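You operate a simulated robot arm through the tools that you are given. There is no shell and no other tool. Be economical: measure what you need, move in short steps, check, and stop when the job is done.

You are at the controls of a simulated robot arm. One attempt, no reset.

## Task
Sort out what stands mixed on the trolley top. At the end: the two short red caps from the trolley top are in the floor of the drawer with the yellow handle; the two fuses from the trolley top are on the counter top; whatever was shut is shut again. Leave all else as you found it, and nothing knocked over (what rides in a drawer may roll over).
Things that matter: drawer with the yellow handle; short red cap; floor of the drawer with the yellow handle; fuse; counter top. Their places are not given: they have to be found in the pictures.

It is judged by the outcome, as a careful person would: the job done as asked, and still so three seconds after it is handed in. It fails if anything else is knocked over, pushed out of place, dropped, spilled or broken. Lids that push on must go on centred and level and be pressed home; caps that screw on are set level and turned clockwise until they are tight.

## Robot
A 7-joint arm with a two-finger parallel gripper, fixed in place. Base frame: the origin is at the foot of the arm, x ahead of it, y to its left, z up. Lengths are in m, angles in rad, forces in N, time in s.
With the tool pointing down near the work surface it reaches from about 0.3 to 0.7 m from the base axis. Its first joint turns from -1.152 to 1.152 rad. Payload 1.57 kg.
Tool frame: the origin (TCP) lies between the finger pads and is the grasp point; the fingertips stand 0.03 m ahead of it; z points along the fingers, y is the line along which they close. Largest opening 0.11 m; finger width 0.024, thickness 0.012; the body of the gripper, 0.048 by 0.112 m, starts 0.078 m behind the TCP.
Orientation is told as [roll, pitch, yaw] about the base's x, y, z axes, in that order, counted from this pose: with the fingers straight down and closing along the base's y, the tool's x points along the base's -x, its y along +y and its z along -z.

## Interface
- The arm moves only by the tool servo_tool. Its argument "deltas" is a list of rows, each an object (a shift or turn left out is 0, a gripper value left out holds the last) with "gripper": the closure, from 0 (fully open) to 1 (shut); "slide": the shift along the base's x, y, z in m, a list of three; "dr": the turn, a rotation vector about the base's x, y, z in rad, a list of three. In form: [{"gripper": gripper, "slide": [tx, ty, tz], "dr": [wx, wy, wz]}, ...]. A call has 1 to 10 rows; each row is the pose to reach, as a shift and turn from the pose commanded when the call began. A row lasts 0.2 s, in which the tool goes at most 0.05 m and 0.15 rad; a call with a longer step from one row to the next is refused whole, and so is a gripper value outside its range. A pose out of reach is approached as far as the arm can. The call stops where the force on the tool passes 40 N (or 10 N more than at its start, if that is more) or the arm is blocked; 0.2 s more then pass. The fingers move at their own pace (about 0.108 m/s each) and stop on an object; they squeeze with about 35 N. The grip force told is the motor's: it shows also when the fingers shut on nothing. Time passes only in rows, and 0.2 s behind the last, so rows that repeat a pose let the fingers close. It gives the time, the measured TCP pose, the force on the tool (base axes), the opening and the grip force at its end, in the units of the frame above (readings bear some noise).
- Cameras (640 x 400 px; columns grow to the right, rows downward): "scene" is fixed at [0.1812, -0.4109, 1.3867]; the picture's right is [0.69, -0.73, 0.00], its down [-0.54, -0.51, -0.67] and it looks along [0.49, 0.46, -0.74] (base axes); focal length 278 px, centre (320, 200). "wrist" rides on the gripper at [-0.036, 0, -0.08] in the tool frame; the picture's right is [0.00, -1.00, 0.00], its down [0.97, 0.00, -0.24] and it looks along [0.24, 0.00, 0.97] (tool axes); focal length 218 px, centre (320, 200).
- capture(camera): a new picture of that camera. It takes no simulated time.
- measure_at(camera, pixels): for up to 12 pixels [column, row] of the newest picture of that camera ("zoom" is the newest enlarged one), the place [x, y, z] in the base frame of the surface seen there, good to about 0.002 m, but the place of the scene camera against the robot may be out by one fixed shift of up to 0.018 m in any direction. It takes no simulated time.
- inspect(camera, box): a new picture of the part [left, top, right, bottom] of that camera's present view, enlarged. It takes no simulated time.
- hand_in(): hands the job in; it is judged then, once.

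Go step by step. Measure first, check grasps and placings, and put right what went wrong. The budget is 80 turns and 34 pictures, counting those below and the enlarged ones. Unless the task says otherwise, let go and move clear before handing in, and close with one line.

The tools are called as a command line: name --argument value ..., lists and objects as JSON in quotes. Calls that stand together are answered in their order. servo_tool: Moves the arm, as the interface text tells. Its arguments: {"type":"object","properties":{"deltas":{"type":"array"}},"required":["deltas"]} The other tools are called the same way: capture (camera) takes a picture; measure_at (camera, pixels) gives the place of the surface under pixels of a picture; inspect (camera, box) takes an enlarged picture of a part of a camera's view; hand_in () hands the job in.

At the start:

```text
clock: 0.0
tool_pos: [0.357, 0.0836, 1.1068]
tcp_rot: [-0.002, 0.001, 0.001]
ft_force: [-0.4, -0.2, 0.6]
gripper_width: 0.11
gripper_force: 0.1
```

scene: 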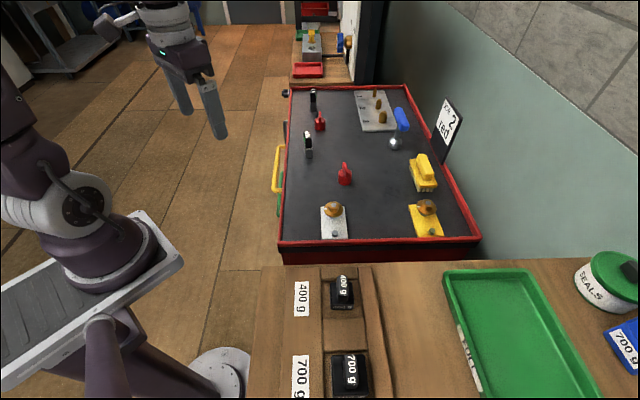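
wrist: 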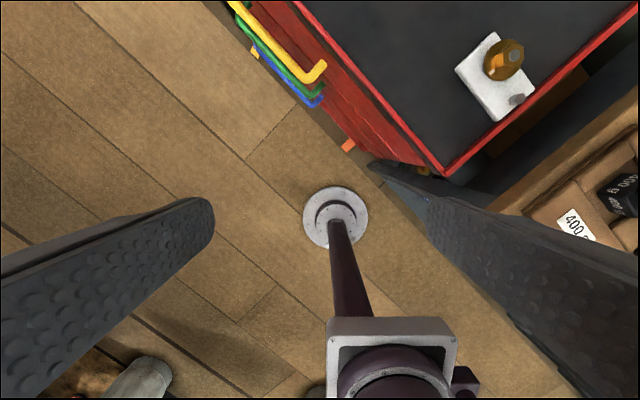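

The trolley top (about columns 280-480, rows 85-245) holds two red items, two dark/white items and others. I'll enlarge it to identify them.

inspect --camera "scene" --box '[260, 70, 480, 260]'

inspect --camera "scene" --box '[270, 0, 400, 100]'

```text
2.11 times, centred on (370, 165) of scene
```

zoom: 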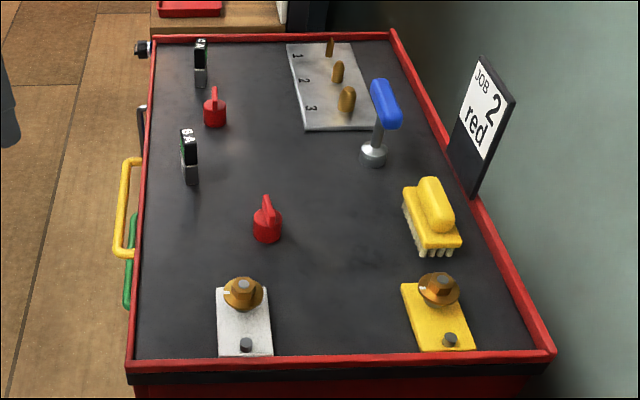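

```text
4.00 times, centred on (335, 50) of scene
```

zoom: 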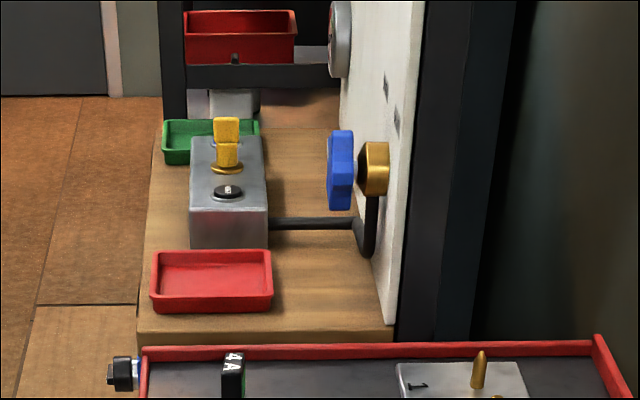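

The zoom shows two red finned caps, two black fuses (4A, 6A), and a counter at each end. I'll measure the key places.

capture --camera "scene"

measure_at --camera "scene" --pixels '[[320, 126], [345, 180], [312, 95], [308, 138], [330, 160], [277, 150], [275, 185], [300, 245], [285, 300], [420, 320], [320, 78], [290, 87]]'

measure_at --camera "wrist" --pixels '[[235, 5], [280, 46], [321, 70], [318, 95], [318, 102], [347, 145], [445, 172], [350, 40], [400, 60], [255, 52], [300, 10], [360, 110]]'

inspect --camera "wrist" --box '[210, 0, 470, 180]'

```text
29 pictures are left
```

scene: 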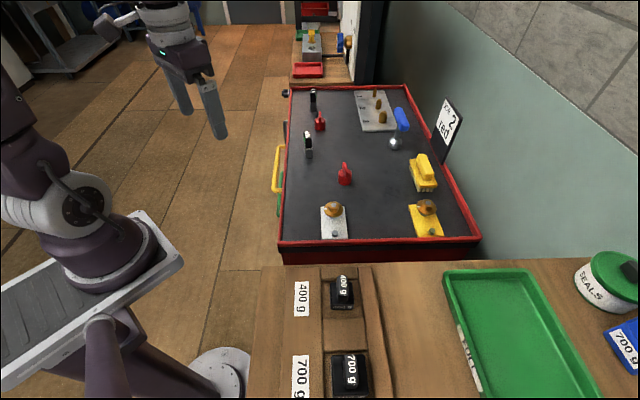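

```text
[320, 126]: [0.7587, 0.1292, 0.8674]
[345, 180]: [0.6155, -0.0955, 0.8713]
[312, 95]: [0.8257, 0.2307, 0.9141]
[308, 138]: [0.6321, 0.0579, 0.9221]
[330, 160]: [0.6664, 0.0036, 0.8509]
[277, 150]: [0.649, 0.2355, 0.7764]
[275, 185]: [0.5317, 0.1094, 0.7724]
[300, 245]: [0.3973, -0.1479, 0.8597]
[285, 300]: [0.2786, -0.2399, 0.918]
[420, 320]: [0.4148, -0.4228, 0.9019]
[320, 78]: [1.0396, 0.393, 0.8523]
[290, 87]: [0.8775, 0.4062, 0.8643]
```

```text
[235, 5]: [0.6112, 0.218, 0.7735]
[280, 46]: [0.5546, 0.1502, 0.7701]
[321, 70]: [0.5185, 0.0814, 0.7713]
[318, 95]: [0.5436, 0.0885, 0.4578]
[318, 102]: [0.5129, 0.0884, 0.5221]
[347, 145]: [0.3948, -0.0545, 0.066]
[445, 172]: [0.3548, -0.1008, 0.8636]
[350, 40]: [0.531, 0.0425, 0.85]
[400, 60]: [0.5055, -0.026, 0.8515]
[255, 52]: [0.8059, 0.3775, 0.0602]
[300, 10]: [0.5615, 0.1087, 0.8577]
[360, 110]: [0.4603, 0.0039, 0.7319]
```

```text
2.22 times, centred on (340, 90) of wrist
```

zoom: 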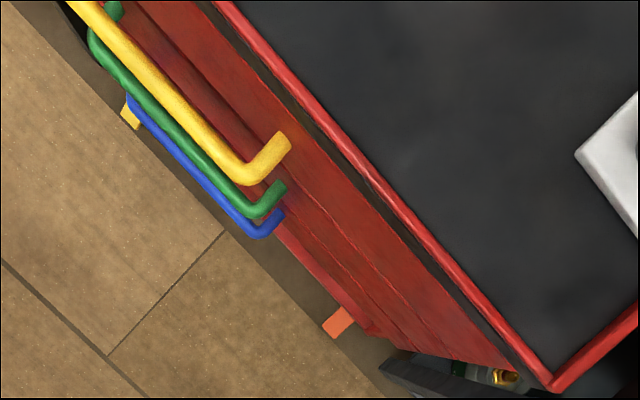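

Trolley front runs at roughly 45°, the yellow handle is the top drawer at z≈0.77. I'll move over the trolley with the tool yawed to align with it, and look with the wrist camera.

servo_tool --deltas '[{"gripper": 0, "slide": [0.03, 0.0, 0.02], "dr": [0, 0, 0.13]}, {"slide": [0.06, 0.01, 0.03], "dr": [0, 0, 0.26]}, {"slide": [0.1, 0.02, 0.04], "dr": [0, 0, 0.39]}, {"slide": [0.14, 0.03, 0.05], "dr": [0, 0, 0.52]}, {"slide": [0.18, 0.04, 0.05], "dr": [0, 0, 0.65]}, {"slide": [0.2, 0.04, 0.05], "dr": [0, 0, 0.78]}, {"slide": [0.2, 0.04, 0.05], "dr": [0, 0, 0.8]}]'

capture --camera "wrist"

```text
clock: 1.6
tool_pos: [0.5558, 0.1243, 1.1564]
tcp_rot: [0.001, 0.001, 0.803]
ft_force: [-0.3, 0.0, 0.3]
gripper_width: 0.1101
gripper_force: 0.1
```

```text
27 pictures are left
```

wrist: 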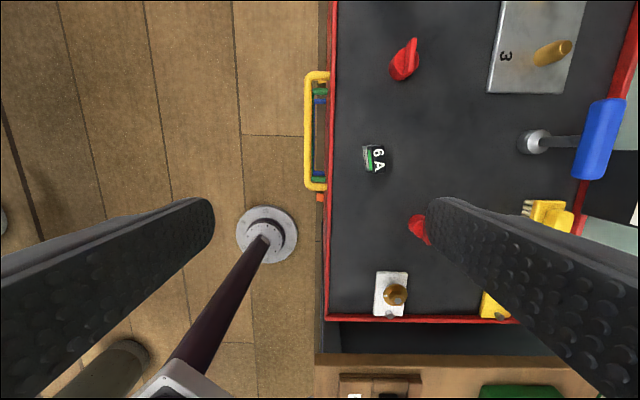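

The view is now aligned with the trolley: yellow handle at (315,130), 6A fuse (374,158), caps (405,60) and (418,230). Measuring these.

measure_at --camera "wrist" --pixels '[[310, 80], [309, 130], [308, 180], [334, 20], [331, 150], [328, 315], [321, 76], [322, 186], [408, 45], [400, 72], [370, 148], [374, 168]]'

measure_at --camera "wrist" --pixels '[[416, 222], [420, 236], [383, 157], [366, 158], [390, 72], [418, 40], [376, 274], [408, 273], [408, 316], [345, 365], [360, 380], [435, 370]]'

inspect --camera "wrist" --box '[280, 20, 470, 280]'

```text
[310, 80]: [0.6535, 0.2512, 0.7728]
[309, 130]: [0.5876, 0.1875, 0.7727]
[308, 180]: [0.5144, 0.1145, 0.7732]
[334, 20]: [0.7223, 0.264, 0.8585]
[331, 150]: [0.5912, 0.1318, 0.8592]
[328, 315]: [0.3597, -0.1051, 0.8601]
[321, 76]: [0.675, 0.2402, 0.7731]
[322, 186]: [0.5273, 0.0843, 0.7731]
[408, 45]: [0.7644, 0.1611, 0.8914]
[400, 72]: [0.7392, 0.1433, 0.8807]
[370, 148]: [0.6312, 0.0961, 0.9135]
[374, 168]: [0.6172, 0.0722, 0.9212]
```

```text
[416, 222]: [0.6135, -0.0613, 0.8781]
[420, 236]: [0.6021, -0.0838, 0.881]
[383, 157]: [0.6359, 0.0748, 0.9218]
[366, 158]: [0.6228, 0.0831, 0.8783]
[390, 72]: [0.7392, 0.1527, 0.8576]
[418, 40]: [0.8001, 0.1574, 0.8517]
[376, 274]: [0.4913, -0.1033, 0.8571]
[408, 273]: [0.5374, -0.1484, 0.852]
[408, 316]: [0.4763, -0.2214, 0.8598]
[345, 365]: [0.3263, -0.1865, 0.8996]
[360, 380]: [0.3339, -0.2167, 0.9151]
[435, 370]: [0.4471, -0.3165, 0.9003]
```

```text
1.54 times, centred on (375, 150) of wrist
```

zoom: 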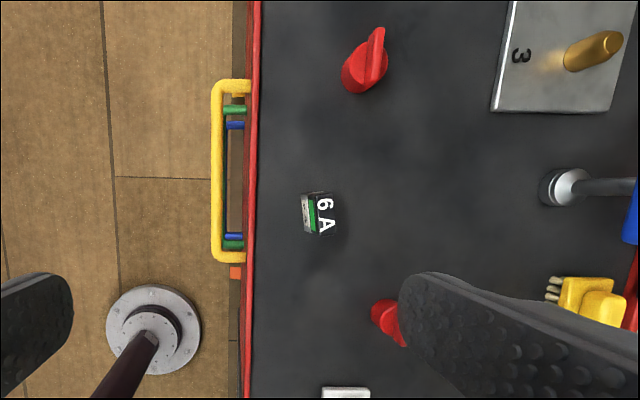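

The fuse 6A is at about (0.628, 0.08), top z≈0.922. I'll go above it for a close look at its orientation.

servo_tool --deltas '[{"slide": [0.03, -0.02, -0.03]}, {"slide": [0.05, -0.035, -0.07]}, {"slide": [0.072, -0.046, -0.11]}, {"slide": [0.072, -0.046, -0.136]}]'

capture --camera "wrist"

```text
clock: 2.6
tool_pos: [0.6306, 0.0798, 1.0188]
tcp_rot: [0.0, 0.0, 0.799]
ft_force: [0.0, 0.4, 0.1]
gripper_width: 0.1099
gripper_force: 0.0
```

```text
25 pictures are left
```

wrist: 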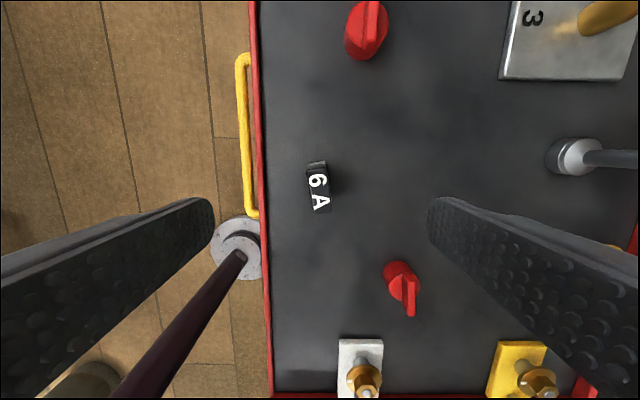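

The fuse top spans (308,165) to (331,212), and both caps are seen. Measuring them all from here.

measure_at --camera "wrist" --pixels '[[309, 174], [325, 171], [313, 211], [329, 209], [319, 192], [318, 163], [402, 275], [408, 305], [410, 312], [387, 280], [416, 278], [365, 10]]'

inspect --camera "wrist" --box '[280, 140, 440, 330]'

```text
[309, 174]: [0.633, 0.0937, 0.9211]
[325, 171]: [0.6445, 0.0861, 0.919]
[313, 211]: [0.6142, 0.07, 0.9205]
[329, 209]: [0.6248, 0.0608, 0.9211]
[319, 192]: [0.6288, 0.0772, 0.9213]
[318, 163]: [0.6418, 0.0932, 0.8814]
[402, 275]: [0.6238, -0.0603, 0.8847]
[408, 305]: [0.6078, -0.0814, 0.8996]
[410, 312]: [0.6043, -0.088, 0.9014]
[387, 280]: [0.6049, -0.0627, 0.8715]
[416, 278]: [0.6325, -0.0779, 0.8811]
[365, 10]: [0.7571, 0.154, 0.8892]
```

```text
2.11 times, centred on (360, 235) of wrist
```

zoom: 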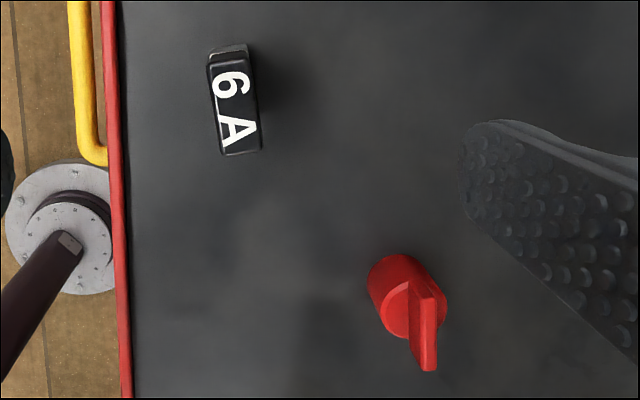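

Fuse long axis is at 52°, short width ≈14 mm, so yaw +0.105. I'll descend and grip it at TCP z≈0.893, and measure the counter in the scene picture.

servo_tool --deltas '[{"gripper": 0.3, "slide": [-0.0015, -0.002, -0.04], "dr": [0, 0, 0.105]}, {"gripper": 0.3, "slide": [-0.0015, -0.002, -0.085], "dr": [0, 0, 0.105]}, {"gripper": 0.3, "slide": [-0.0015, -0.002, -0.125], "dr": [0, 0, 0.105]}, {"gripper": 1, "slide": [-0.0015, -0.002, -0.125], "dr": [0, 0, 0.105]}, {"gripper": 1, "slide": [-0.0015, -0.002, -0.125], "dr": [0, 0, 0.105]}, {"gripper": 1, "slide": [-0.0015, -0.002, -0.125], "dr": [0, 0, 0.105]}, {"gripper": 1, "slide": [-0.0015, -0.002, -0.125], "dr": [0, 0, 0.105]}]'

measure_at --camera "scene" --pixels '[[272, 300], [275, 275], [345, 305], [383, 300], [400, 290], [420, 280], [435, 320], [443, 275], [540, 290], [360, 290], [410, 340], [420, 390]]'

measure_at --camera "scene" --pixels '[[333, 180], [345, 167], [430, 262], [500, 265], [520, 265], [262, 268], [316, 91], [310, 110], [323, 207], [341, 206], [347, 237], [550, 275]]'

```text
clock: 4.2
tool_pos: [0.6326, 0.0755, 0.8958]
tcp_rot: [0.0, -0.001, 0.905]
ft_force: [0.0, 0.2, 0.3]
gripper_width: 0.0174
gripper_force: 32.6
```

```text
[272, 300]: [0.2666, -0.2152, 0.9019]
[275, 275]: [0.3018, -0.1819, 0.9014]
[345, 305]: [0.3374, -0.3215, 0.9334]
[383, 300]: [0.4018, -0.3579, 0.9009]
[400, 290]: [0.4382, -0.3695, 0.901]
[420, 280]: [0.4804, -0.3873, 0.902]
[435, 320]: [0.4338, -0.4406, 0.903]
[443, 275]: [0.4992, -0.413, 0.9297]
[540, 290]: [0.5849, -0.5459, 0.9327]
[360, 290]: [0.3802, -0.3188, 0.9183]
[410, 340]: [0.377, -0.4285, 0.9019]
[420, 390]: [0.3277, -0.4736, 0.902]
```

```text
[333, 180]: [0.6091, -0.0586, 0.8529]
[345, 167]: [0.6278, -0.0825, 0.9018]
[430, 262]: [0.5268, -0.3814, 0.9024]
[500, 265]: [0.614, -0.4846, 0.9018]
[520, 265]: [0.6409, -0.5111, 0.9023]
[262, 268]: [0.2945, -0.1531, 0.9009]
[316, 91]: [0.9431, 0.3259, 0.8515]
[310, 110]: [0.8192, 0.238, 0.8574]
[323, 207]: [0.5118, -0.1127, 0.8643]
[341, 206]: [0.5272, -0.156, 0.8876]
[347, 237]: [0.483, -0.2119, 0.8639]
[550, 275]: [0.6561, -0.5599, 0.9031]
```

The fuse is held (opening 0.0174, force 32.6). The strip between the weight rack and the green tray (scene ≈(420,285)) is free counter at z≈0.90; I'll lift and carry it there.

servo_tool --deltas '[{"slide": [0, 0, 0.04]}, {"slide": [0, 0, 0.085]}, {"slide": [0, 0, 0.13]}, {"slide": [-0.01, -0.04, 0.15]}, {"slide": [-0.025, -0.085, 0.16]}, {"slide": [-0.04, -0.13, 0.16]}, {"slide": [-0.055, -0.175, 0.16]}, {"slide": [-0.07, -0.22, 0.16]}, {"slide": [-0.085, -0.265, 0.16]}, {"slide": [-0.1, -0.31, 0.16]}]'

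servo_tool --deltas '[{"slide": [-0.015, -0.045, 0]}, {"slide": [-0.03, -0.085, 0]}, {"slide": [-0.05, -0.125, 0]}, {"slide": [-0.055, -0.14, 0]}]'

capture --camera "wrist"

capture --camera "scene"

```text
clock: 6.4
tool_pos: [0.5275, -0.2349, 1.0532]
tcp_rot: [-0.001, -0.002, 0.906]
ft_force: [-0.2, -0.2, -0.6]
gripper_width: 0.0174
gripper_force: 32.4
```

```text
clock: 7.4
tool_pos: [0.4718, -0.3742, 1.0537]
tcp_rot: [0.0, -0.001, 0.903]
ft_force: [-0.4, 0.0, -0.2]
gripper_width: 0.0177
gripper_force: 32.6
```

```text
23 pictures are left
```

wrist: 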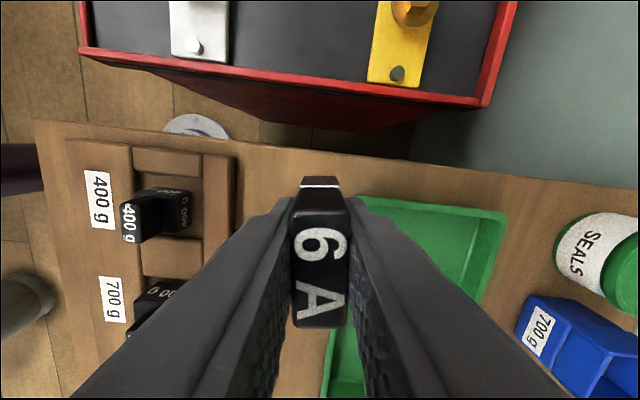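

```text
22 pictures are left
```

scene: 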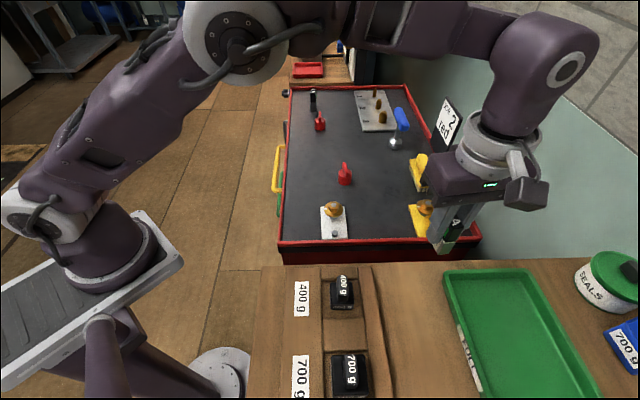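

In the wrist view, free counter lies between the rack (≤col 237) and the tray (≥col 355). Measuring the edges.

measure_at --camera "wrist" --pixels '[[250, 200], [237, 155], [238, 195], [357, 196], [272, 190], [340, 165], [280, 150], [325, 375], [365, 205], [260, 240], [295, 375], [228, 235]]'

```text
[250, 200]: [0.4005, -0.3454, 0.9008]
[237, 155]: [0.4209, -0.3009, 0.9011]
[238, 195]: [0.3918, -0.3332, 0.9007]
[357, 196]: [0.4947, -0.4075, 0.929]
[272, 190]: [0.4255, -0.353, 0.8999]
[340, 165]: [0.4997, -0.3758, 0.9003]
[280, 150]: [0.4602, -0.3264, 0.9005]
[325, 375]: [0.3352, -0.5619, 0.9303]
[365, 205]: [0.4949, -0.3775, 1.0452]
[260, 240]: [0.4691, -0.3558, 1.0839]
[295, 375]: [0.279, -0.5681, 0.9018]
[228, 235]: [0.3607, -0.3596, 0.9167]
```

Counter is free around (0.438, -0.374) (≈6 cm clear to both sides). I'll lower the fuse there: TCP target z≈0.946.

servo_tool --deltas '[{"slide": [-0.034, 0, 0]}, {"slide": [-0.034, 0, -0.04]}, {"slide": [-0.034, 0, -0.08]}, {"slide": [-0.034, 0, -0.1]}, {"slide": [-0.034, 0, -0.107]}, {"slide": [-0.034, 0, -0.107]}]'

```text
clock: 8.8
tool_pos: [0.4386, -0.3744, 0.9472]
tcp_rot: [-0.002, -0.001, 0.907]
ft_force: [0.0, 0.2, -0.7]
gripper_width: 0.0176
gripper_force: 32.5
```

Not quite touching yet (force −0.7). I'll ease down in 1 mm steps.

servo_tool --deltas '[{"slide": [0, 0, -0.0007]}, {"slide": [0, 0, -0.0014]}, {"slide": [0, 0, -0.0014]}]'

```text
clock: 9.6
tool_pos: [0.4386, -0.3735, 0.9453]
tcp_rot: [0.0, 0.0, 0.906]
ft_force: [0.4, 0.3, -0.8]
gripper_width: 0.0172
gripper_force: 32.6
```

servo_tool --deltas '[{"slide": [0, 0, -0.0007]}, {"slide": [0, 0, -0.0014]}, {"slide": [0, 0, -0.0014]}]'

```text
clock: 10.4
tool_pos: [0.4391, -0.3745, 0.9463]
tcp_rot: [-0.001, -0.001, 0.904]
ft_force: [-0.5, 5.0, 17.5]
gripper_width: 0.0173
gripper_force: 31.9
```

Contact is made (17.5 N). I'll relieve slightly, open moderately, and rise.

servo_tool --deltas '[{"slide": [0, 0, 0.001]}, {"gripper": 0.6, "slide": [0, 0, 0.001]}, {"gripper": 0.6, "slide": [0, 0, 0.001]}, {"gripper": 0.6, "slide": [0, 0, 0.001]}, {"slide": [0, 0, 0.04]}, {"slide": [0, 0, 0.085]}, {"slide": [0, 0, 0.13]}]'

capture --camera "wrist"

```text
clock: 12.0
tool_pos: [0.4397, -0.3724, 1.0763]
tcp_rot: [0.001, -0.001, 0.905]
ft_force: [-0.3, 0.4, -0.8]
gripper_width: 0.0439
gripper_force: 0.0
```

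```text
21 pictures are left
```

wrist: 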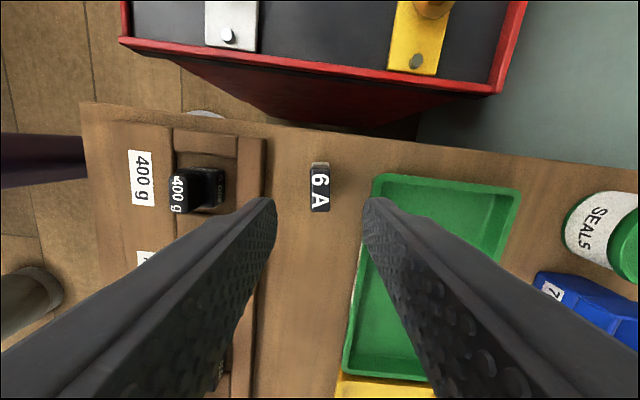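

The 6A fuse stands upright on the counter. Now back toward the far 4A fuse (≈(0.825,0.245)), turning the tool to face it radially.

servo_tool --deltas '[{"gripper": 0.3, "slide": [0.01, 0.04, 0.02], "dr": [0, 0, -0.06]}, {"slide": [0.025, 0.085, 0.04], "dr": [0, 0, -0.12]}, {"slide": [0.04, 0.13, 0.05], "dr": [0, 0, -0.18]}, {"slide": [0.055, 0.175, 0.06], "dr": [0, 0, -0.24]}, {"slide": [0.07, 0.22, 0.07], "dr": [0, 0, -0.3]}, {"slide": [0.085, 0.265, 0.074], "dr": [0, 0, -0.36]}, {"slide": [0.1, 0.31, 0.074], "dr": [0, 0, -0.42]}, {"slide": [0.115, 0.355, 0.074], "dr": [0, 0, -0.48]}, {"slide": [0.13, 0.4, 0.074], "dr": [0, 0, -0.54]}, {"slide": [0.145, 0.445, 0.074], "dr": [0, 0, -0.6]}]'

servo_tool --deltas '[{"slide": [0.01, 0.04, 0], "dr": [0.042, -0.143, 0]}, {"slide": [0.015, 0.08, 0], "dr": [0.085, -0.287, 0]}, {"slide": [0.015, 0.08, 0], "dr": [0.127, -0.43, 0]}, {"slide": [0.015, 0.08, 0], "dr": [0.17, -0.574, 0]}]'

capture --camera "wrist"

```text
refused: row 2 steps farther than a row can; nothing moved
```

```text
clock: 13.0
tool_pos: [0.4536, -0.2936, 1.0741]
tcp_rot: [-0.378, -0.478, 0.999]
ft_force: [-0.6, 0.0, -0.7]
gripper_width: 0.0438
gripper_force: 0.1
```

```text
20 pictures are left
```

wrist: 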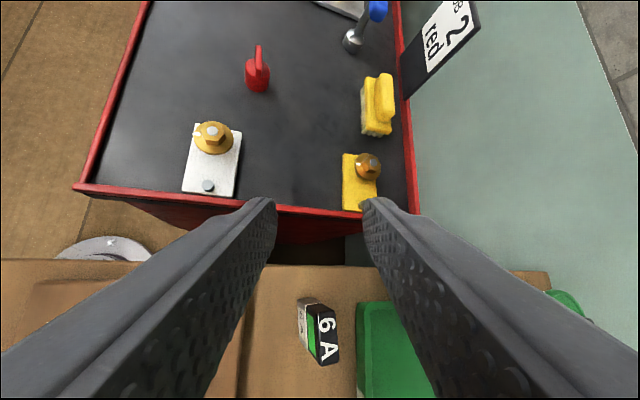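

The first call was refused (step slightly too long) and only the tilt happened, harmlessly. I'll undo the tilt while moving, with shorter steps, then yaw.

servo_tool --deltas '[{"gripper": 0.3, "slide": [0.005, 0.02, 0.03], "dr": [-0.042, 0.143, 0]}, {"slide": [0.015, 0.055, 0.06], "dr": [-0.085, 0.287, 0]}, {"slide": [0.03, 0.095, 0.076], "dr": [-0.127, 0.43, 0]}, {"slide": [0.045, 0.135, 0.076], "dr": [-0.17, 0.574, 0]}]'

servo_tool --deltas '[{"slide": [0.013, 0.04, 0], "dr": [0, 0, -0.08]}, {"slide": [0.026, 0.08, 0], "dr": [0, 0, -0.16]}, {"slide": [0.039, 0.12, 0], "dr": [0, 0, -0.24]}, {"slide": [0.052, 0.16, 0], "dr": [0, 0, -0.32]}, {"slide": [0.065, 0.2, 0], "dr": [0, 0, -0.4]}, {"slide": [0.078, 0.24, 0], "dr": [0, 0, -0.48]}, {"slide": [0.091, 0.28, 0], "dr": [0, 0, -0.56]}, {"slide": [0.1, 0.31, 0], "dr": [0, 0, -0.615]}]'

servo_tool --deltas '[{"slide": [0, 0, 0], "dr": [0.042, -0.143, 0]}, {"slide": [0, 0, 0], "dr": [0.085, -0.287, 0]}, {"slide": [0, 0, 0], "dr": [0.127, -0.43, 0]}, {"slide": [0, 0, 0], "dr": [0.17, -0.574, 0]}]'

capture --camera "wrist"

```text
clock: 14.0
tool_pos: [0.4994, -0.1571, 1.1518]
tcp_rot: [0.001, 0.003, 0.904]
ft_force: [-0.6, 1.0, 0.4]
gripper_width: 0.0769
gripper_force: 0.1
```

```text
clock: 15.8
tool_pos: [0.5973, 0.1502, 1.1517]
tcp_rot: [0.001, 0.0, 0.286]
ft_force: [-1.1, 0.2, -0.6]
gripper_width: 0.077
gripper_force: 0.0
```

```text
clock: 16.8
tool_pos: [0.5989, 0.1503, 1.1497]
tcp_rot: [-0.002, -0.598, 0.29]
ft_force: [0.3, -0.2, -0.1]
gripper_width: 0.077
gripper_force: 0.0
```

```text
19 pictures are left
```

wrist: 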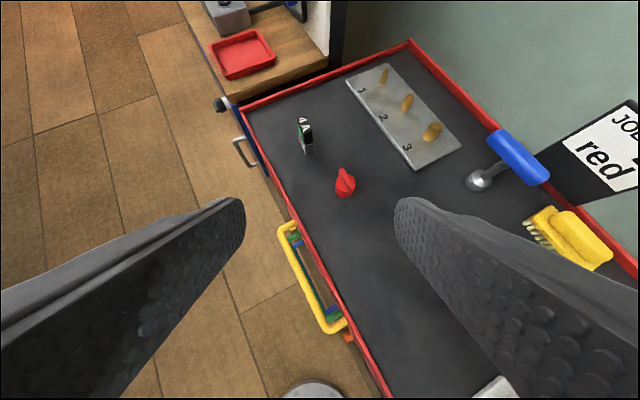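

The 4A fuse is at (305,133), clear on the near side except the cap at (344,183). Zoom and measure.

inspect --camera "wrist" --box '[270, 90, 390, 210]'

measure_at --camera "wrist" --pixels '[[299, 120], [307, 119], [309, 126], [303, 128], [305, 153], [311, 151], [303, 123], [342, 172], [344, 190], [336, 186], [353, 186], [344, 195]]'

```text
3.33 times, centred on (330, 150) of wrist
```

zoom: 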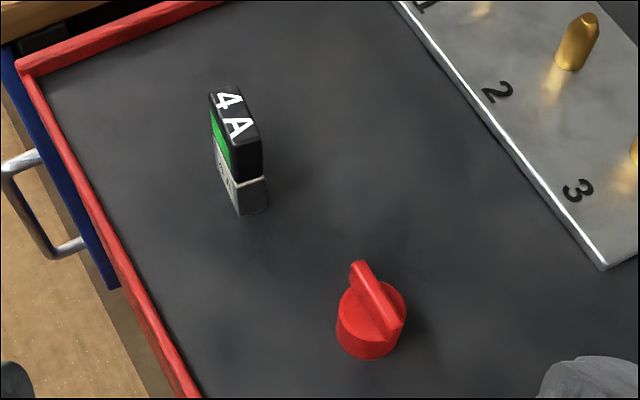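

```text
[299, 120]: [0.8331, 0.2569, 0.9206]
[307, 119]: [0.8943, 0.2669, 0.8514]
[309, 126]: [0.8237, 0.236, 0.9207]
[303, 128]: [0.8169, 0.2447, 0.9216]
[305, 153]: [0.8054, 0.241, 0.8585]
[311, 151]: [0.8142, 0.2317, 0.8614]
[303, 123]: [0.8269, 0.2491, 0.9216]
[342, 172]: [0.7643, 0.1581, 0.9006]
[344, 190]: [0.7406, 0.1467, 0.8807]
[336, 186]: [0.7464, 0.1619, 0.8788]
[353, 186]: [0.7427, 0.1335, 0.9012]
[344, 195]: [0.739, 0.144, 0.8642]
```

measure_at --camera "zoom" --pixels '[[213, 96], [236, 90], [260, 138], [235, 146], [224, 93], [247, 142], [236, 116], [240, 212], [264, 205], [357, 268], [392, 325], [366, 350]]'

```text
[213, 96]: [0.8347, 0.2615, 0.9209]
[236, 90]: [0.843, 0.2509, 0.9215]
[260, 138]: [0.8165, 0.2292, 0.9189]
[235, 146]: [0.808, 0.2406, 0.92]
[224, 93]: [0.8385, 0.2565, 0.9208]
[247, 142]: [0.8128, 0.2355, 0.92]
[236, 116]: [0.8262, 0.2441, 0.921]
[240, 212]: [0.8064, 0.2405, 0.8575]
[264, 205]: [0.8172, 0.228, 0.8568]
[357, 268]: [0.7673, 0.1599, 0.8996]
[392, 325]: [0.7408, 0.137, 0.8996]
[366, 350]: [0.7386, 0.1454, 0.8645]
```

4A fuse centre (0.826, 0.246), long axis at 39°. I'll turn the tilted tool to yaw 0.685 and go above it, checking whether it is within reach.

servo_tool --deltas '[{"gripper": 0.5, "slide": [0.035, 0.015, -0.025], "dr": [0, 0, 0.08]}, {"slide": [0.07, 0.03, -0.05], "dr": [0, 0, 0.16]}, {"slide": [0.11, 0.046, -0.075], "dr": [0, 0, 0.24]}, {"slide": [0.15, 0.062, -0.1], "dr": [0, 0, 0.32]}, {"slide": [0.19, 0.08, -0.125], "dr": [0, 0, 0.395]}, {"slide": [0.2268, 0.0954, -0.14], "dr": [0, 0, 0.395]}, {"slide": [0.2268, 0.0954, -0.14], "dr": [0, 0, 0.395]}]'

capture --camera "wrist"

```text
refused: row 5 steps farther than a row can; nothing moved
```

```text
17 pictures are left
```

wrist: 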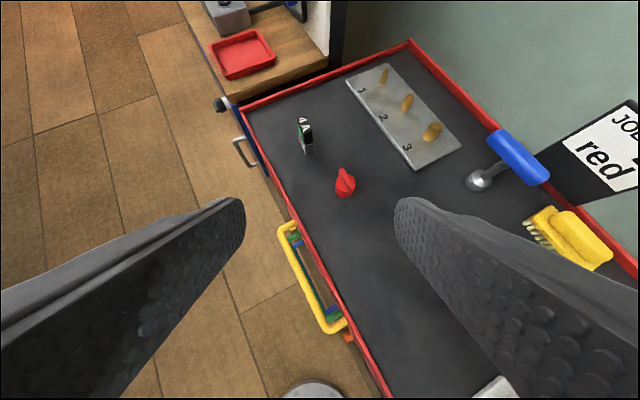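

Refused for step length; I'll use smaller steps and skip the picture until it is in place.

servo_tool --deltas '[{"gripper": 0.5, "slide": [0.03, 0.0125, -0.018], "dr": [0, 0, 0.06]}, {"slide": [0.06, 0.025, -0.036], "dr": [0, 0, 0.12]}, {"slide": [0.09, 0.038, -0.054], "dr": [0, 0, 0.18]}, {"slide": [0.12, 0.05, -0.072], "dr": [0, 0, 0.24]}, {"slide": [0.15, 0.063, -0.09], "dr": [0, 0, 0.3]}, {"slide": [0.18, 0.076, -0.108], "dr": [0, 0, 0.36]}, {"slide": [0.21, 0.088, -0.126], "dr": [0, 0, 0.395]}, {"slide": [0.2268, 0.0954, -0.14], "dr": [0, 0, 0.395]}, {"slide": [0.2268, 0.0954, -0.14], "dr": [0, 0, 0.395]}]'

```text
clock: 18.8
tool_pos: [0.7767, 0.2338, 1.0081]
tcp_rot: [-0.003, -0.599, 0.686]
ft_force: [-0.2, -0.1, 0.1]
gripper_width: 0.055
gripper_force: 0.2
out of reach, approached as far as the arm can: row 6, 7, 8, 9
```

Short by 5 cm at tilt 0.6. I'll tilt further (to ≈1.05) to gain reach.

servo_tool --deltas '[{"dr": [0.09, -0.11, 0]}, {"dr": [0.18, -0.22, 0]}, {"dr": [0.27, -0.33, 0]}, {"dr": [0.285, -0.348, 0]}, {"dr": [0.285, -0.348, 0]}]'

```text
clock: 20.0
tool_pos: [0.7763, 0.2342, 1.0066]
tcp_rot: [0.0, -1.05, 0.683]
ft_force: [-0.8, 0.8, 0.3]
gripper_width: 0.0551
gripper_force: 0.1
```

The commanded pose was clamped to where it stopped. Now try the remaining shift to above the fuse.

servo_tool --deltas '[{"slide": [0.025, 0.006, 0]}, {"slide": [0.0494, 0.0115, 0]}, {"slide": [0.0494, 0.0115, 0]}]'

capture --camera "wrist"

```text
clock: 20.8
tool_pos: [0.8248, 0.2469, 1.0072]
tcp_rot: [-0.003, -1.049, 0.686]
ft_force: [0.0, 0.1, 1.2]
gripper_width: 0.0552
gripper_force: 0.1
```

```text
16 pictures are left
```

wrist: 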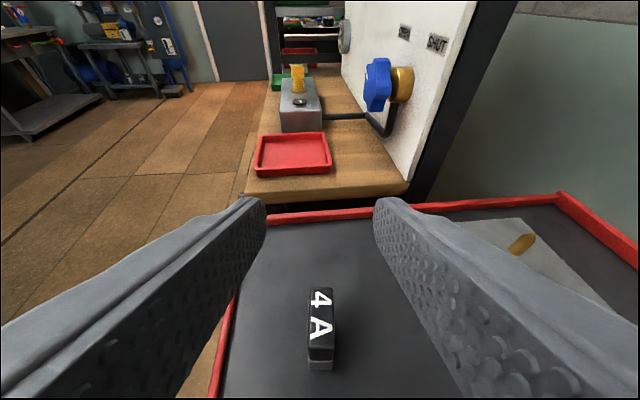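

Reach is good; the fuse at (321,330) is between the fingers. Descend straight to TCP z≈0.899 and check the pose before closing.

servo_tool --deltas '[{"slide": [0.001, -0.001, -0.03]}, {"slide": [0.001, -0.001, -0.06]}, {"slide": [0.001, -0.001, -0.09]}, {"slide": [0.001, -0.001, -0.108]}, {"slide": [0.001, -0.001, -0.108]}]'

capture --camera "wrist"

```text
clock: 22.0
tool_pos: [0.8246, 0.2467, 0.8988]
tcp_rot: [-0.002, -1.049, 0.688]
ft_force: [0.2, 0.1, -0.3]
gripper_width: 0.0549
gripper_force: 0.1
```

```text
15 pictures are left
```

wrist: 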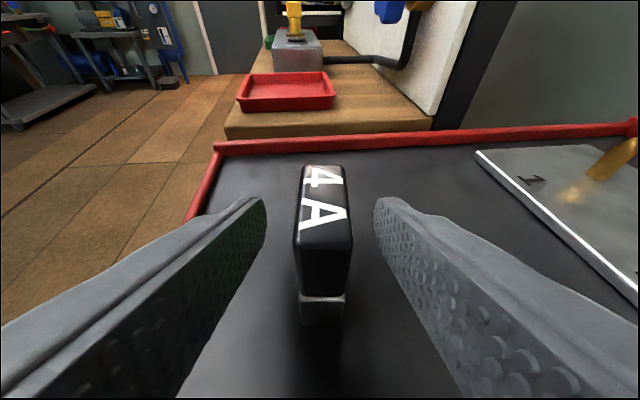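

The fuse is centred between the fingers. Close, then lift straight up.

servo_tool --deltas '[{"gripper": 1}, {"gripper": 1}, {"gripper": 1}, {"gripper": 1}, {"slide": [0, 0, 0.03]}, {"slide": [0, 0, 0.06]}, {"slide": [0, 0, 0.1]}, {"slide": [-0.03, -0.02, 0.13]}, {"slide": [-0.06, -0.04, 0.16]}, {"slide": [-0.06, -0.04, 0.16]}]'

```text
clock: 24.2
tool_pos: [0.7648, 0.2047, 1.06]
tcp_rot: [-0.002, -1.049, 0.684]
ft_force: [0.8, -0.5, -0.8]
gripper_width: 0.0175
gripper_force: 32.8
```

Held (0.0175). Before choosing the second spot, I'll measure how tall the weights beside the strip are.

measure_at --camera "scene" --pixels '[[343, 283], [350, 290], [350, 365], [362, 370], [337, 300], [360, 335], [375, 380], [395, 380], [460, 340], [478, 390], [450, 320], [345, 350]]'

```text
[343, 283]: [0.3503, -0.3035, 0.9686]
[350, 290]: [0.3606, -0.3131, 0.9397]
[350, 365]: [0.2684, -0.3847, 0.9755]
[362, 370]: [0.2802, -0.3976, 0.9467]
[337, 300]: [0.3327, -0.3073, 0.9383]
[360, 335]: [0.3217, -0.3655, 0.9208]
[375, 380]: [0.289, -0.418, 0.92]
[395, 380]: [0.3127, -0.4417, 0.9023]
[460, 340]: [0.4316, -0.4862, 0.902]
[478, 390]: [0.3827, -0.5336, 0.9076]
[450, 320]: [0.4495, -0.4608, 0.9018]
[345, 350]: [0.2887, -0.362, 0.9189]
```

Weights top out at 0.975; I'll use a spot at (0.387, -0.423) with the tool coming in roughly along the strip (yaw ≈0.6). Carrying at z≈1.06.

servo_tool --deltas '[{"slide": [-0.022, -0.038, 0]}, {"slide": [-0.044, -0.076, 0]}, {"slide": [-0.066, -0.114, 0]}, {"slide": [-0.088, -0.152, 0]}, {"slide": [-0.11, -0.19, 0]}, {"slide": [-0.132, -0.228, 0]}, {"slide": [-0.154, -0.266, 0]}, {"slide": [-0.176, -0.304, 0]}]'

servo_tool --deltas '[{"slide": [-0.025, -0.038, 0], "dr": [0, 0, -0.04]}, {"slide": [-0.05, -0.076, 0], "dr": [0, 0, -0.08]}, {"slide": [-0.075, -0.114, 0], "dr": [0, 0, -0.085]}, {"slide": [-0.1, -0.152, 0], "dr": [0, 0, -0.085]}, {"slide": [-0.125, -0.19, 0], "dr": [0, 0, -0.085]}, {"slide": [-0.15, -0.228, 0], "dr": [0, 0, -0.085]}, {"slide": [-0.175, -0.266, 0], "dr": [0, 0, -0.085]}, {"slide": [-0.2, -0.304, 0], "dr": [0, 0, -0.085]}, {"slide": [-0.202, -0.324, 0], "dr": [0, 0, -0.085]}, {"slide": [-0.202, -0.324, 0], "dr": [0, 0, -0.085]}]'

capture --camera "scene"

```text
clock: 26.0
tool_pos: [0.5897, -0.0995, 1.0579]
tcp_rot: [-0.001, -1.049, 0.685]
ft_force: [0.0, -0.4, 0.2]
gripper_width: 0.0174
gripper_force: 32.2
```

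```text
clock: 28.2
tool_pos: [0.3906, -0.4192, 1.0594]
tcp_rot: [-0.003, -1.047, 0.6]
ft_force: [0.2, -0.1, -0.6]
gripper_width: 0.0175
gripper_force: 32.4
out of reach, approached as far as the arm can: row 9, 10
```

```text
14 pictures are left
```

scene: 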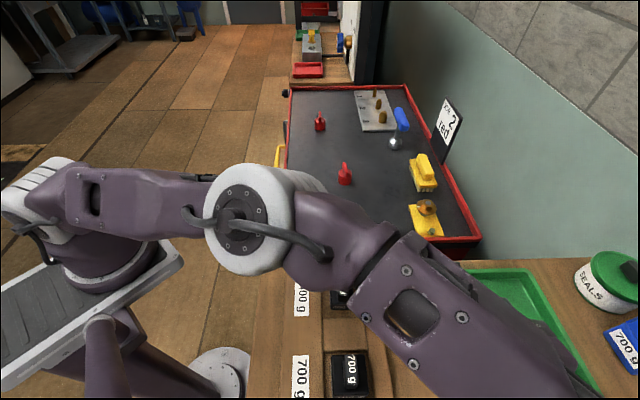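

The arm is at a joint limit there; I'll yaw by −0.3 (to 0.3) for a comfortable pose before lowering.

servo_tool --deltas '[{"dr": [0, 0, -0.1]}, {"dr": [0, 0, -0.2]}, {"dr": [0, 0, -0.3]}, {"slide": [0.0014, -0.0023, -0.03], "dr": [0, 0, -0.3]}, {"slide": [0.0014, -0.0023, -0.06], "dr": [0, 0, -0.3]}, {"slide": [0.0014, -0.0023, -0.06], "dr": [0, 0, -0.3]}]'

capture --camera "wrist"

capture --camera "scene"

```text
clock: 29.6
tool_pos: [0.393, -0.4204, 0.9992]
tcp_rot: [-0.001, -1.05, 0.301]
ft_force: [0.4, 0.3, -0.6]
gripper_width: 0.0173
gripper_force: 32.2
```

```text
13 pictures are left
```

wrist: 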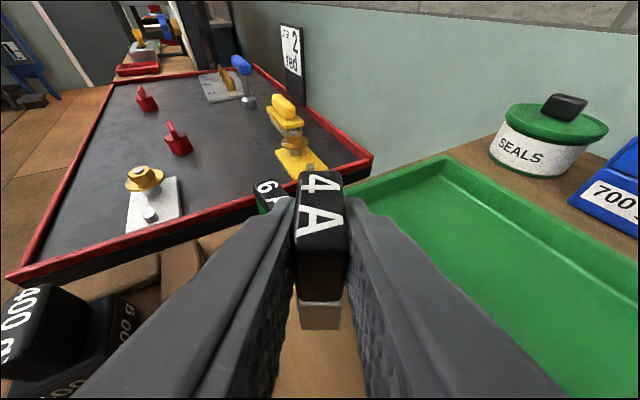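

```text
12 pictures are left
```

scene: 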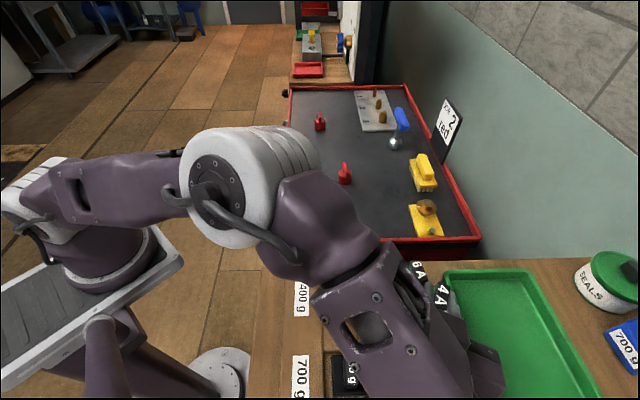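

The 4A fuse is upright over free counter with the 6A ahead-left and clear. Lowering gently.

servo_tool --deltas '[{"slide": [0, 0, -0.025]}, {"slide": [0, 0, -0.042]}, {"slide": [0, 0, -0.048]}, {"slide": [0, 0, -0.048]}]'

servo_tool --deltas '[{"slide": [0, 0, -0.0007]}, {"slide": [0, 0, -0.0014]}, {"slide": [0, 0, -0.0014]}]'

```text
clock: 30.6
tool_pos: [0.3931, -0.42, 0.9514]
tcp_rot: [-0.002, -1.051, 0.301]
ft_force: [-1.1, -0.4, -0.5]
gripper_width: 0.0175
gripper_force: 32.5
```

```text
clock: 31.4
tool_pos: [0.3933, -0.4202, 0.9508]
tcp_rot: [-0.005, -1.05, 0.303]
ft_force: [-4.5, 3.8, 22.5]
gripper_width: 0.0175
gripper_force: 31.9
```

Contact. Relieve, open to ≈35 mm, and lift straight up.

servo_tool --deltas '[{"slide": [0, 0, 0.001]}, {"gripper": 0.68, "slide": [0, 0, 0.001]}, {"gripper": 0.68, "slide": [0, 0, 0.001]}, {"gripper": 0.68, "slide": [0, 0, 0.001]}, {"slide": [0, 0, 0.03]}, {"slide": [0, 0, 0.07]}, {"slide": [0, 0, 0.11]}, {"slide": [0, 0, 0.15]}]'

capture --camera "wrist"

```text
clock: 33.2
tool_pos: [0.39, -0.4225, 1.0982]
tcp_rot: [0.002, -1.047, 0.298]
ft_force: [0.0, 1.3, 0.4]
gripper_width: 0.0352
gripper_force: 0.0
```

```text
11 pictures are left
```

wrist: 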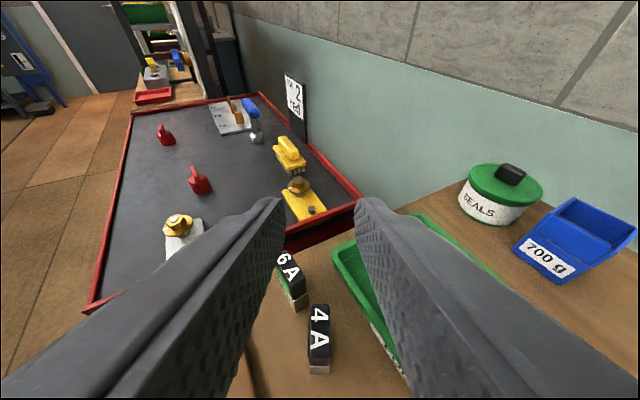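

Both fuses stand on the counter. Next: the drawer. I'll bring the tool back upright and move toward the trolley front.

servo_tool --deltas '[{"gripper": 0.6, "slide": [0.005, 0.02, 0.03], "dr": [-0.044, 0.143, 0]}, {"slide": [0.01, 0.06, 0.04], "dr": [-0.088, 0.286, 0]}, {"slide": [0.02, 0.1, 0.04], "dr": [-0.132, 0.429, 0]}, {"slide": [0.03, 0.145, 0.04], "dr": [-0.176, 0.572, 0]}, {"slide": [0.04, 0.19, 0.04], "dr": [-0.22, 0.715, 0]}, {"slide": [0.05, 0.235, 0.04], "dr": [-0.264, 0.858, 0]}, {"slide": [0.06, 0.28, 0.04], "dr": [-0.308, 1.001, 0]}, {"slide": [0.06, 0.325, 0.04], "dr": [-0.31, 1.003, 0]}, {"slide": [0.06, 0.37, 0.04], "dr": [-0.31, 1.003, 0]}, {"slide": [0.06, 0.41, 0.04], "dr": [-0.31, 1.003, 0]}]'

servo_tool --deltas '[{"slide": [0.005, 0.04, -0.01], "dr": [0, 0, 0.1]}, {"slide": [0.01, 0.08, -0.02], "dr": [0, 0, 0.2]}, {"slide": [0.015, 0.12, -0.04], "dr": [0, 0, 0.3]}, {"slide": [0.02, 0.16, -0.06], "dr": [0, 0, 0.4]}, {"slide": [0.03, 0.2, -0.08], "dr": [0, 0, 0.494]}, {"slide": [0.055, 0.235, -0.1], "dr": [0, 0, 0.494]}]'

```text
clock: 35.4
tool_pos: [0.4532, -0.0112, 1.1378]
tcp_rot: [-0.001, 0.001, 0.297]
ft_force: [0.0, 0.2, -0.9]
gripper_width: 0.0439
gripper_force: 0.0
```

```text
clock: 36.8
tool_pos: [0.5075, 0.2242, 1.038]
tcp_rot: [0.002, 0.002, 0.794]
ft_force: [0.2, 0.1, 0.5]
gripper_width: 0.0439
gripper_force: 0.1
```

Upright at the drawer front. Now tilt 0.6 about the trolley's edge direction and go to a pre-grasp about 11 cm back from the yellow bar.

servo_tool --deltas '[{"slide": [0.01, 0.0, -0.03], "dr": [-0.1, -0.102, 0]}, {"slide": [0.02, 0.0, -0.06], "dr": [-0.2, -0.204, 0]}, {"slide": [0.031, 0.002, -0.1], "dr": [-0.3, -0.306, 0]}, {"slide": [0.031, 0.002, -0.14], "dr": [-0.4, -0.408, 0]}, {"slide": [0.031, 0.002, -0.18], "dr": [-0.42, -0.428, 0]}, {"slide": [0.031, 0.002, -0.18], "dr": [-0.42, -0.428, 0]}]'

capture --camera "wrist"

```text
clock: 38.2
tool_pos: [0.5382, 0.2268, 0.8594]
tcp_rot: [-0.6, 0.001, 0.794]
ft_force: [-0.8, 0.4, 0.1]
gripper_width: 0.0441
gripper_force: 0.1
```

```text
10 pictures are left
```

wrist: 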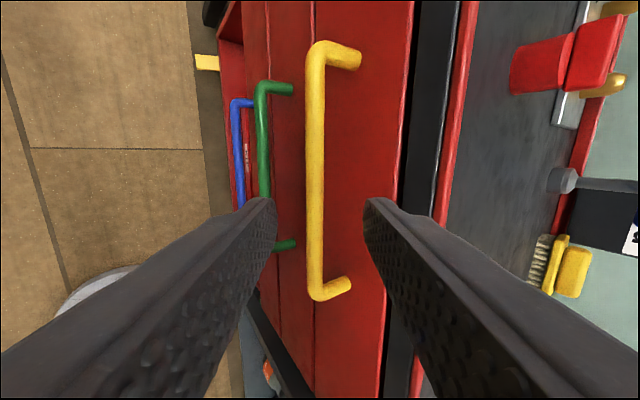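

The yellow bar (col 315, rows 45-295) is centred between the fingers. Measure bar and drawer face for finger clearance.

measure_at --camera "wrist" --pixels '[[315, 100], [315, 170], [314, 240], [345, 60], [350, 150], [385, 130], [335, 200], [290, 200], [305, 150], [325, 150], [410, 60], [316, 340]]'

```text
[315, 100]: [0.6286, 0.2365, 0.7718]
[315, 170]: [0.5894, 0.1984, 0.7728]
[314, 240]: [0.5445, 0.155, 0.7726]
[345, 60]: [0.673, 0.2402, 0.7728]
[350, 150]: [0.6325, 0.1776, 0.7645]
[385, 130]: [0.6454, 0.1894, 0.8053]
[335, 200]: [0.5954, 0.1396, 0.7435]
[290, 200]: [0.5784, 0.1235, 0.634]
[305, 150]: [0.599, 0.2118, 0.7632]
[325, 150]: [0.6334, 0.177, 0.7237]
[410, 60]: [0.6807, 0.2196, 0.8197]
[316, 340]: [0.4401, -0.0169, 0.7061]
```

Bar centre is ≈4 cm in front of the drawer face. I'll narrow the opening, advance along the tool axis, and close on the bar.

servo_tool --deltas '[{"gripper": 0.7}, {"slide": [0.012, -0.012, -0.027]}, {"slide": [0.024, -0.024, -0.054]}, {"slide": [0.0366, -0.0364, -0.0807]}, {"slide": [0.0366, -0.0364, -0.0807]}, {"gripper": 1, "slide": [0.0366, -0.0364, -0.0807]}, {"gripper": 1, "slide": [0.0366, -0.0364, -0.0807]}, {"gripper": 1, "slide": [0.0366, -0.0364, -0.0807]}]'

```text
clock: 40.0
tool_pos: [0.5755, 0.1914, 0.7773]
tcp_rot: [-0.601, 0.0, 0.79]
ft_force: [3.7, -2.5, -2.7]
gripper_width: 0.0155
gripper_force: 30.9
```

Bar gripped (opening 0.0155). Pull outward along (−0.713, 0.70).

servo_tool --deltas '[{"slide": [-0.0107, 0.0105, 0]}, {"slide": [-0.0214, 0.021, 0]}, {"slide": [-0.0357, 0.035, 0]}, {"slide": [-0.05, 0.049, 0]}, {"slide": [-0.0642, 0.063, 0]}]'

```text
clock: 41.2
tool_pos: [0.5113, 0.2547, 0.7779]
tcp_rot: [-0.598, 0.001, 0.794]
ft_force: [4.2, 5.9, -14.4]
gripper_width: 0.0158
gripper_force: 31.2
```

The drawer is moving freely. Continue another 10 cm.

servo_tool --deltas '[{"slide": [-0.0143, 0.014, 0]}, {"slide": [-0.0285, 0.028, 0]}, {"slide": [-0.0428, 0.042, 0]}, {"slide": [-0.057, 0.056, 0]}, {"slide": [-0.0713, 0.07, 0]}, {"slide": [-0.0713, 0.07, 0]}]'

inspect --camera "scene" --box '[180, 60, 380, 260]'

```text
clock: 42.6
tool_pos: [0.4384, 0.3227, 0.7775]
tcp_rot: [-0.602, -0.002, 0.795]
ft_force: [15.0, 18.6, 6.0]
gripper_width: 0.0158
gripper_force: 31.2
```

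```text
2.00 times, centred on (280, 160) of scene
```

zoom: 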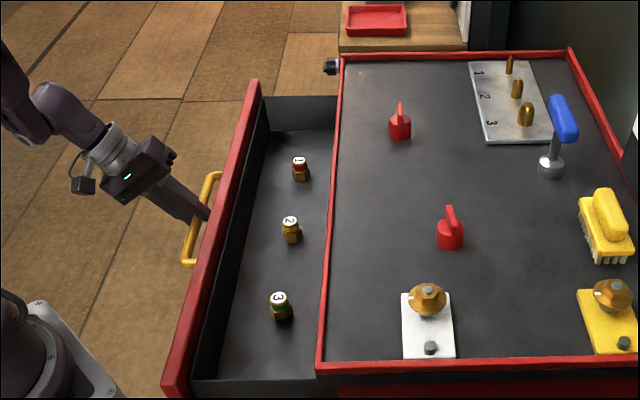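

The drawer is open ≈19 cm; it already holds three numbered brass fittings with room around them. Release the bar, back off along the tool axis, and measure the drawer floor.

servo_tool --deltas '[{"gripper": 0.7}, {"gripper": 0.65}, {"slide": [-0.012, 0.012, 0.027]}, {"slide": [-0.03, 0.03, 0.06]}, {"slide": [-0.04, 0.04, 0.1]}, {"slide": [-0.04, 0.04, 0.14]}]'

measure_at --camera "zoom" --pixels '[[250, 270], [265, 200], [300, 250], [300, 200], [320, 150], [280, 300], [290, 220], [300, 160], [245, 340], [255, 85], [190, 330], [300, 340]]'

```text
clock: 44.0
tool_pos: [0.3979, 0.3604, 0.9191]
tcp_rot: [-0.599, 0.0, 0.793]
ft_force: [0.5, -0.2, 0.8]
gripper_width: 0.0383
gripper_force: 0.1
```

```text
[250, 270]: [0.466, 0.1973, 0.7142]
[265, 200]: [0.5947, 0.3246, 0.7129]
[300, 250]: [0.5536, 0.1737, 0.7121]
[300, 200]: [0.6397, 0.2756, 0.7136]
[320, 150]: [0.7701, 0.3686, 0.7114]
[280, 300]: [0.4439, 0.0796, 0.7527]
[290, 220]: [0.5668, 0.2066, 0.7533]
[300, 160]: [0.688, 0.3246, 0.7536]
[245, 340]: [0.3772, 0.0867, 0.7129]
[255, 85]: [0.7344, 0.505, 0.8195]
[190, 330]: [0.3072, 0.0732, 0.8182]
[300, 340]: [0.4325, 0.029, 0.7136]
```

Drawer floor z≈0.712, gaps between the fittings at about (0.50,0.16) and (0.62,0.285). Now upright the tool and go over the near cap for a look.

servo_tool --deltas '[{"gripper": 0.4, "slide": [0, 0, 0.04], "dr": [0.1, 0.102, 0]}, {"slide": [0, 0, 0.08], "dr": [0.2, 0.204, 0]}, {"slide": [0, 0, 0.12], "dr": [0.3, 0.306, 0]}, {"slide": [0.02, -0.04, 0.13], "dr": [0.4, 0.408, 0]}, {"slide": [0.04, -0.08, 0.13], "dr": [0.42, 0.428, 0]}, {"slide": [0.06, -0.12, 0.13], "dr": [0.42, 0.428, 0]}, {"slide": [0.08, -0.16, 0.13], "dr": [0.42, 0.428, 0]}, {"slide": [0.1, -0.2, 0.13], "dr": [0.42, 0.428, 0]}, {"slide": [0.12, -0.24, 0.13], "dr": [0.42, 0.428, 0]}, {"slide": [0.14, -0.28, 0.13], "dr": [0.42, 0.428, 0]}]'

servo_tool --deltas '[{"slide": [0.02, -0.04, 0]}, {"slide": [0.04, -0.08, 0]}, {"slide": [0.06, -0.12, -0.01]}, {"slide": [0.079, -0.155, -0.03]}, {"slide": [0.079, -0.155, -0.05]}]'

inspect --camera "wrist" --box '[240, 100, 400, 260]'

```text
clock: 46.2
tool_pos: [0.5389, 0.0827, 1.0492]
tcp_rot: [0.001, 0.003, 0.794]
ft_force: [-0.2, 1.0, -0.7]
gripper_width: 0.066
gripper_force: 0.0
```

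```text
clock: 47.4
tool_pos: [0.6176, -0.074, 0.9974]
tcp_rot: [0.001, 0.0, 0.795]
ft_force: [-0.5, -0.6, -0.4]
gripper_width: 0.0659
gripper_force: 0.1
```

```text
2.50 times, centred on (320, 180) of wrist
```

zoom: 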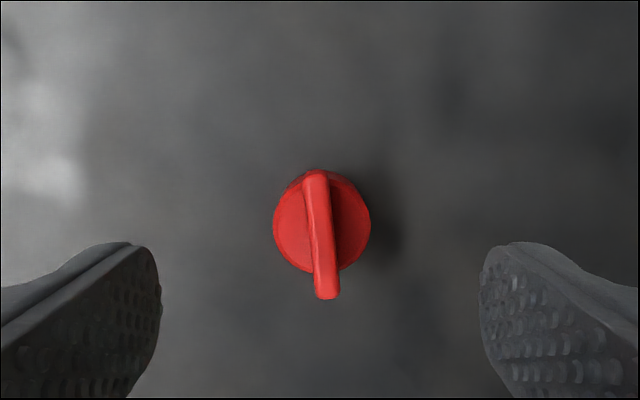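

The cap is seen from above with its fin nearly along the image vertical, so the present closing direction is across the fin. Measure the rim points.

measure_at --camera "zoom" --pixels '[[278, 222], [366, 222], [295, 262], [345, 262], [315, 178], [327, 293], [316, 215], [287, 230], [355, 220], [300, 185]]'

```text
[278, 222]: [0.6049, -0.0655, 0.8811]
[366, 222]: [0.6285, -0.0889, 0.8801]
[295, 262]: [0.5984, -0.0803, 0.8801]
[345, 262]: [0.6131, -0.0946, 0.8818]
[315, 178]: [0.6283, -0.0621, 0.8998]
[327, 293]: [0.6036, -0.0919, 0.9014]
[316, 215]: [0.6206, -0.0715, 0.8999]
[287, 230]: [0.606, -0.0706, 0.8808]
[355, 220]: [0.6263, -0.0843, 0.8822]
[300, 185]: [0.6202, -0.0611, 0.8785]
```

Cap centre (0.6165, −0.077), Ø≈35 mm. Descend to TCP z≈0.885 and grip its body.

servo_tool --deltas '[{"slide": [-0.001, -0.003, -0.03], "dr": [0, 0, 0.085]}, {"slide": [-0.001, -0.003, -0.07], "dr": [0, 0, 0.085]}, {"slide": [-0.001, -0.003, -0.1], "dr": [0, 0, 0.085]}, {"slide": [-0.001, -0.003, -0.1115], "dr": [0, 0, 0.085]}, {"gripper": 1, "slide": [-0.001, -0.003, -0.1115], "dr": [0, 0, 0.085]}, {"gripper": 1, "slide": [-0.001, -0.003, -0.1115], "dr": [0, 0, 0.085]}, {"gripper": 1, "slide": [-0.001, -0.003, -0.1115], "dr": [0, 0, 0.085]}]'

```text
clock: 49.0
tool_pos: [0.6158, -0.0767, 0.8854]
tcp_rot: [0.0, 0.003, 0.879]
ft_force: [-0.8, 0.5, 0.2]
gripper_width: 0.0349
gripper_force: 35.3
```

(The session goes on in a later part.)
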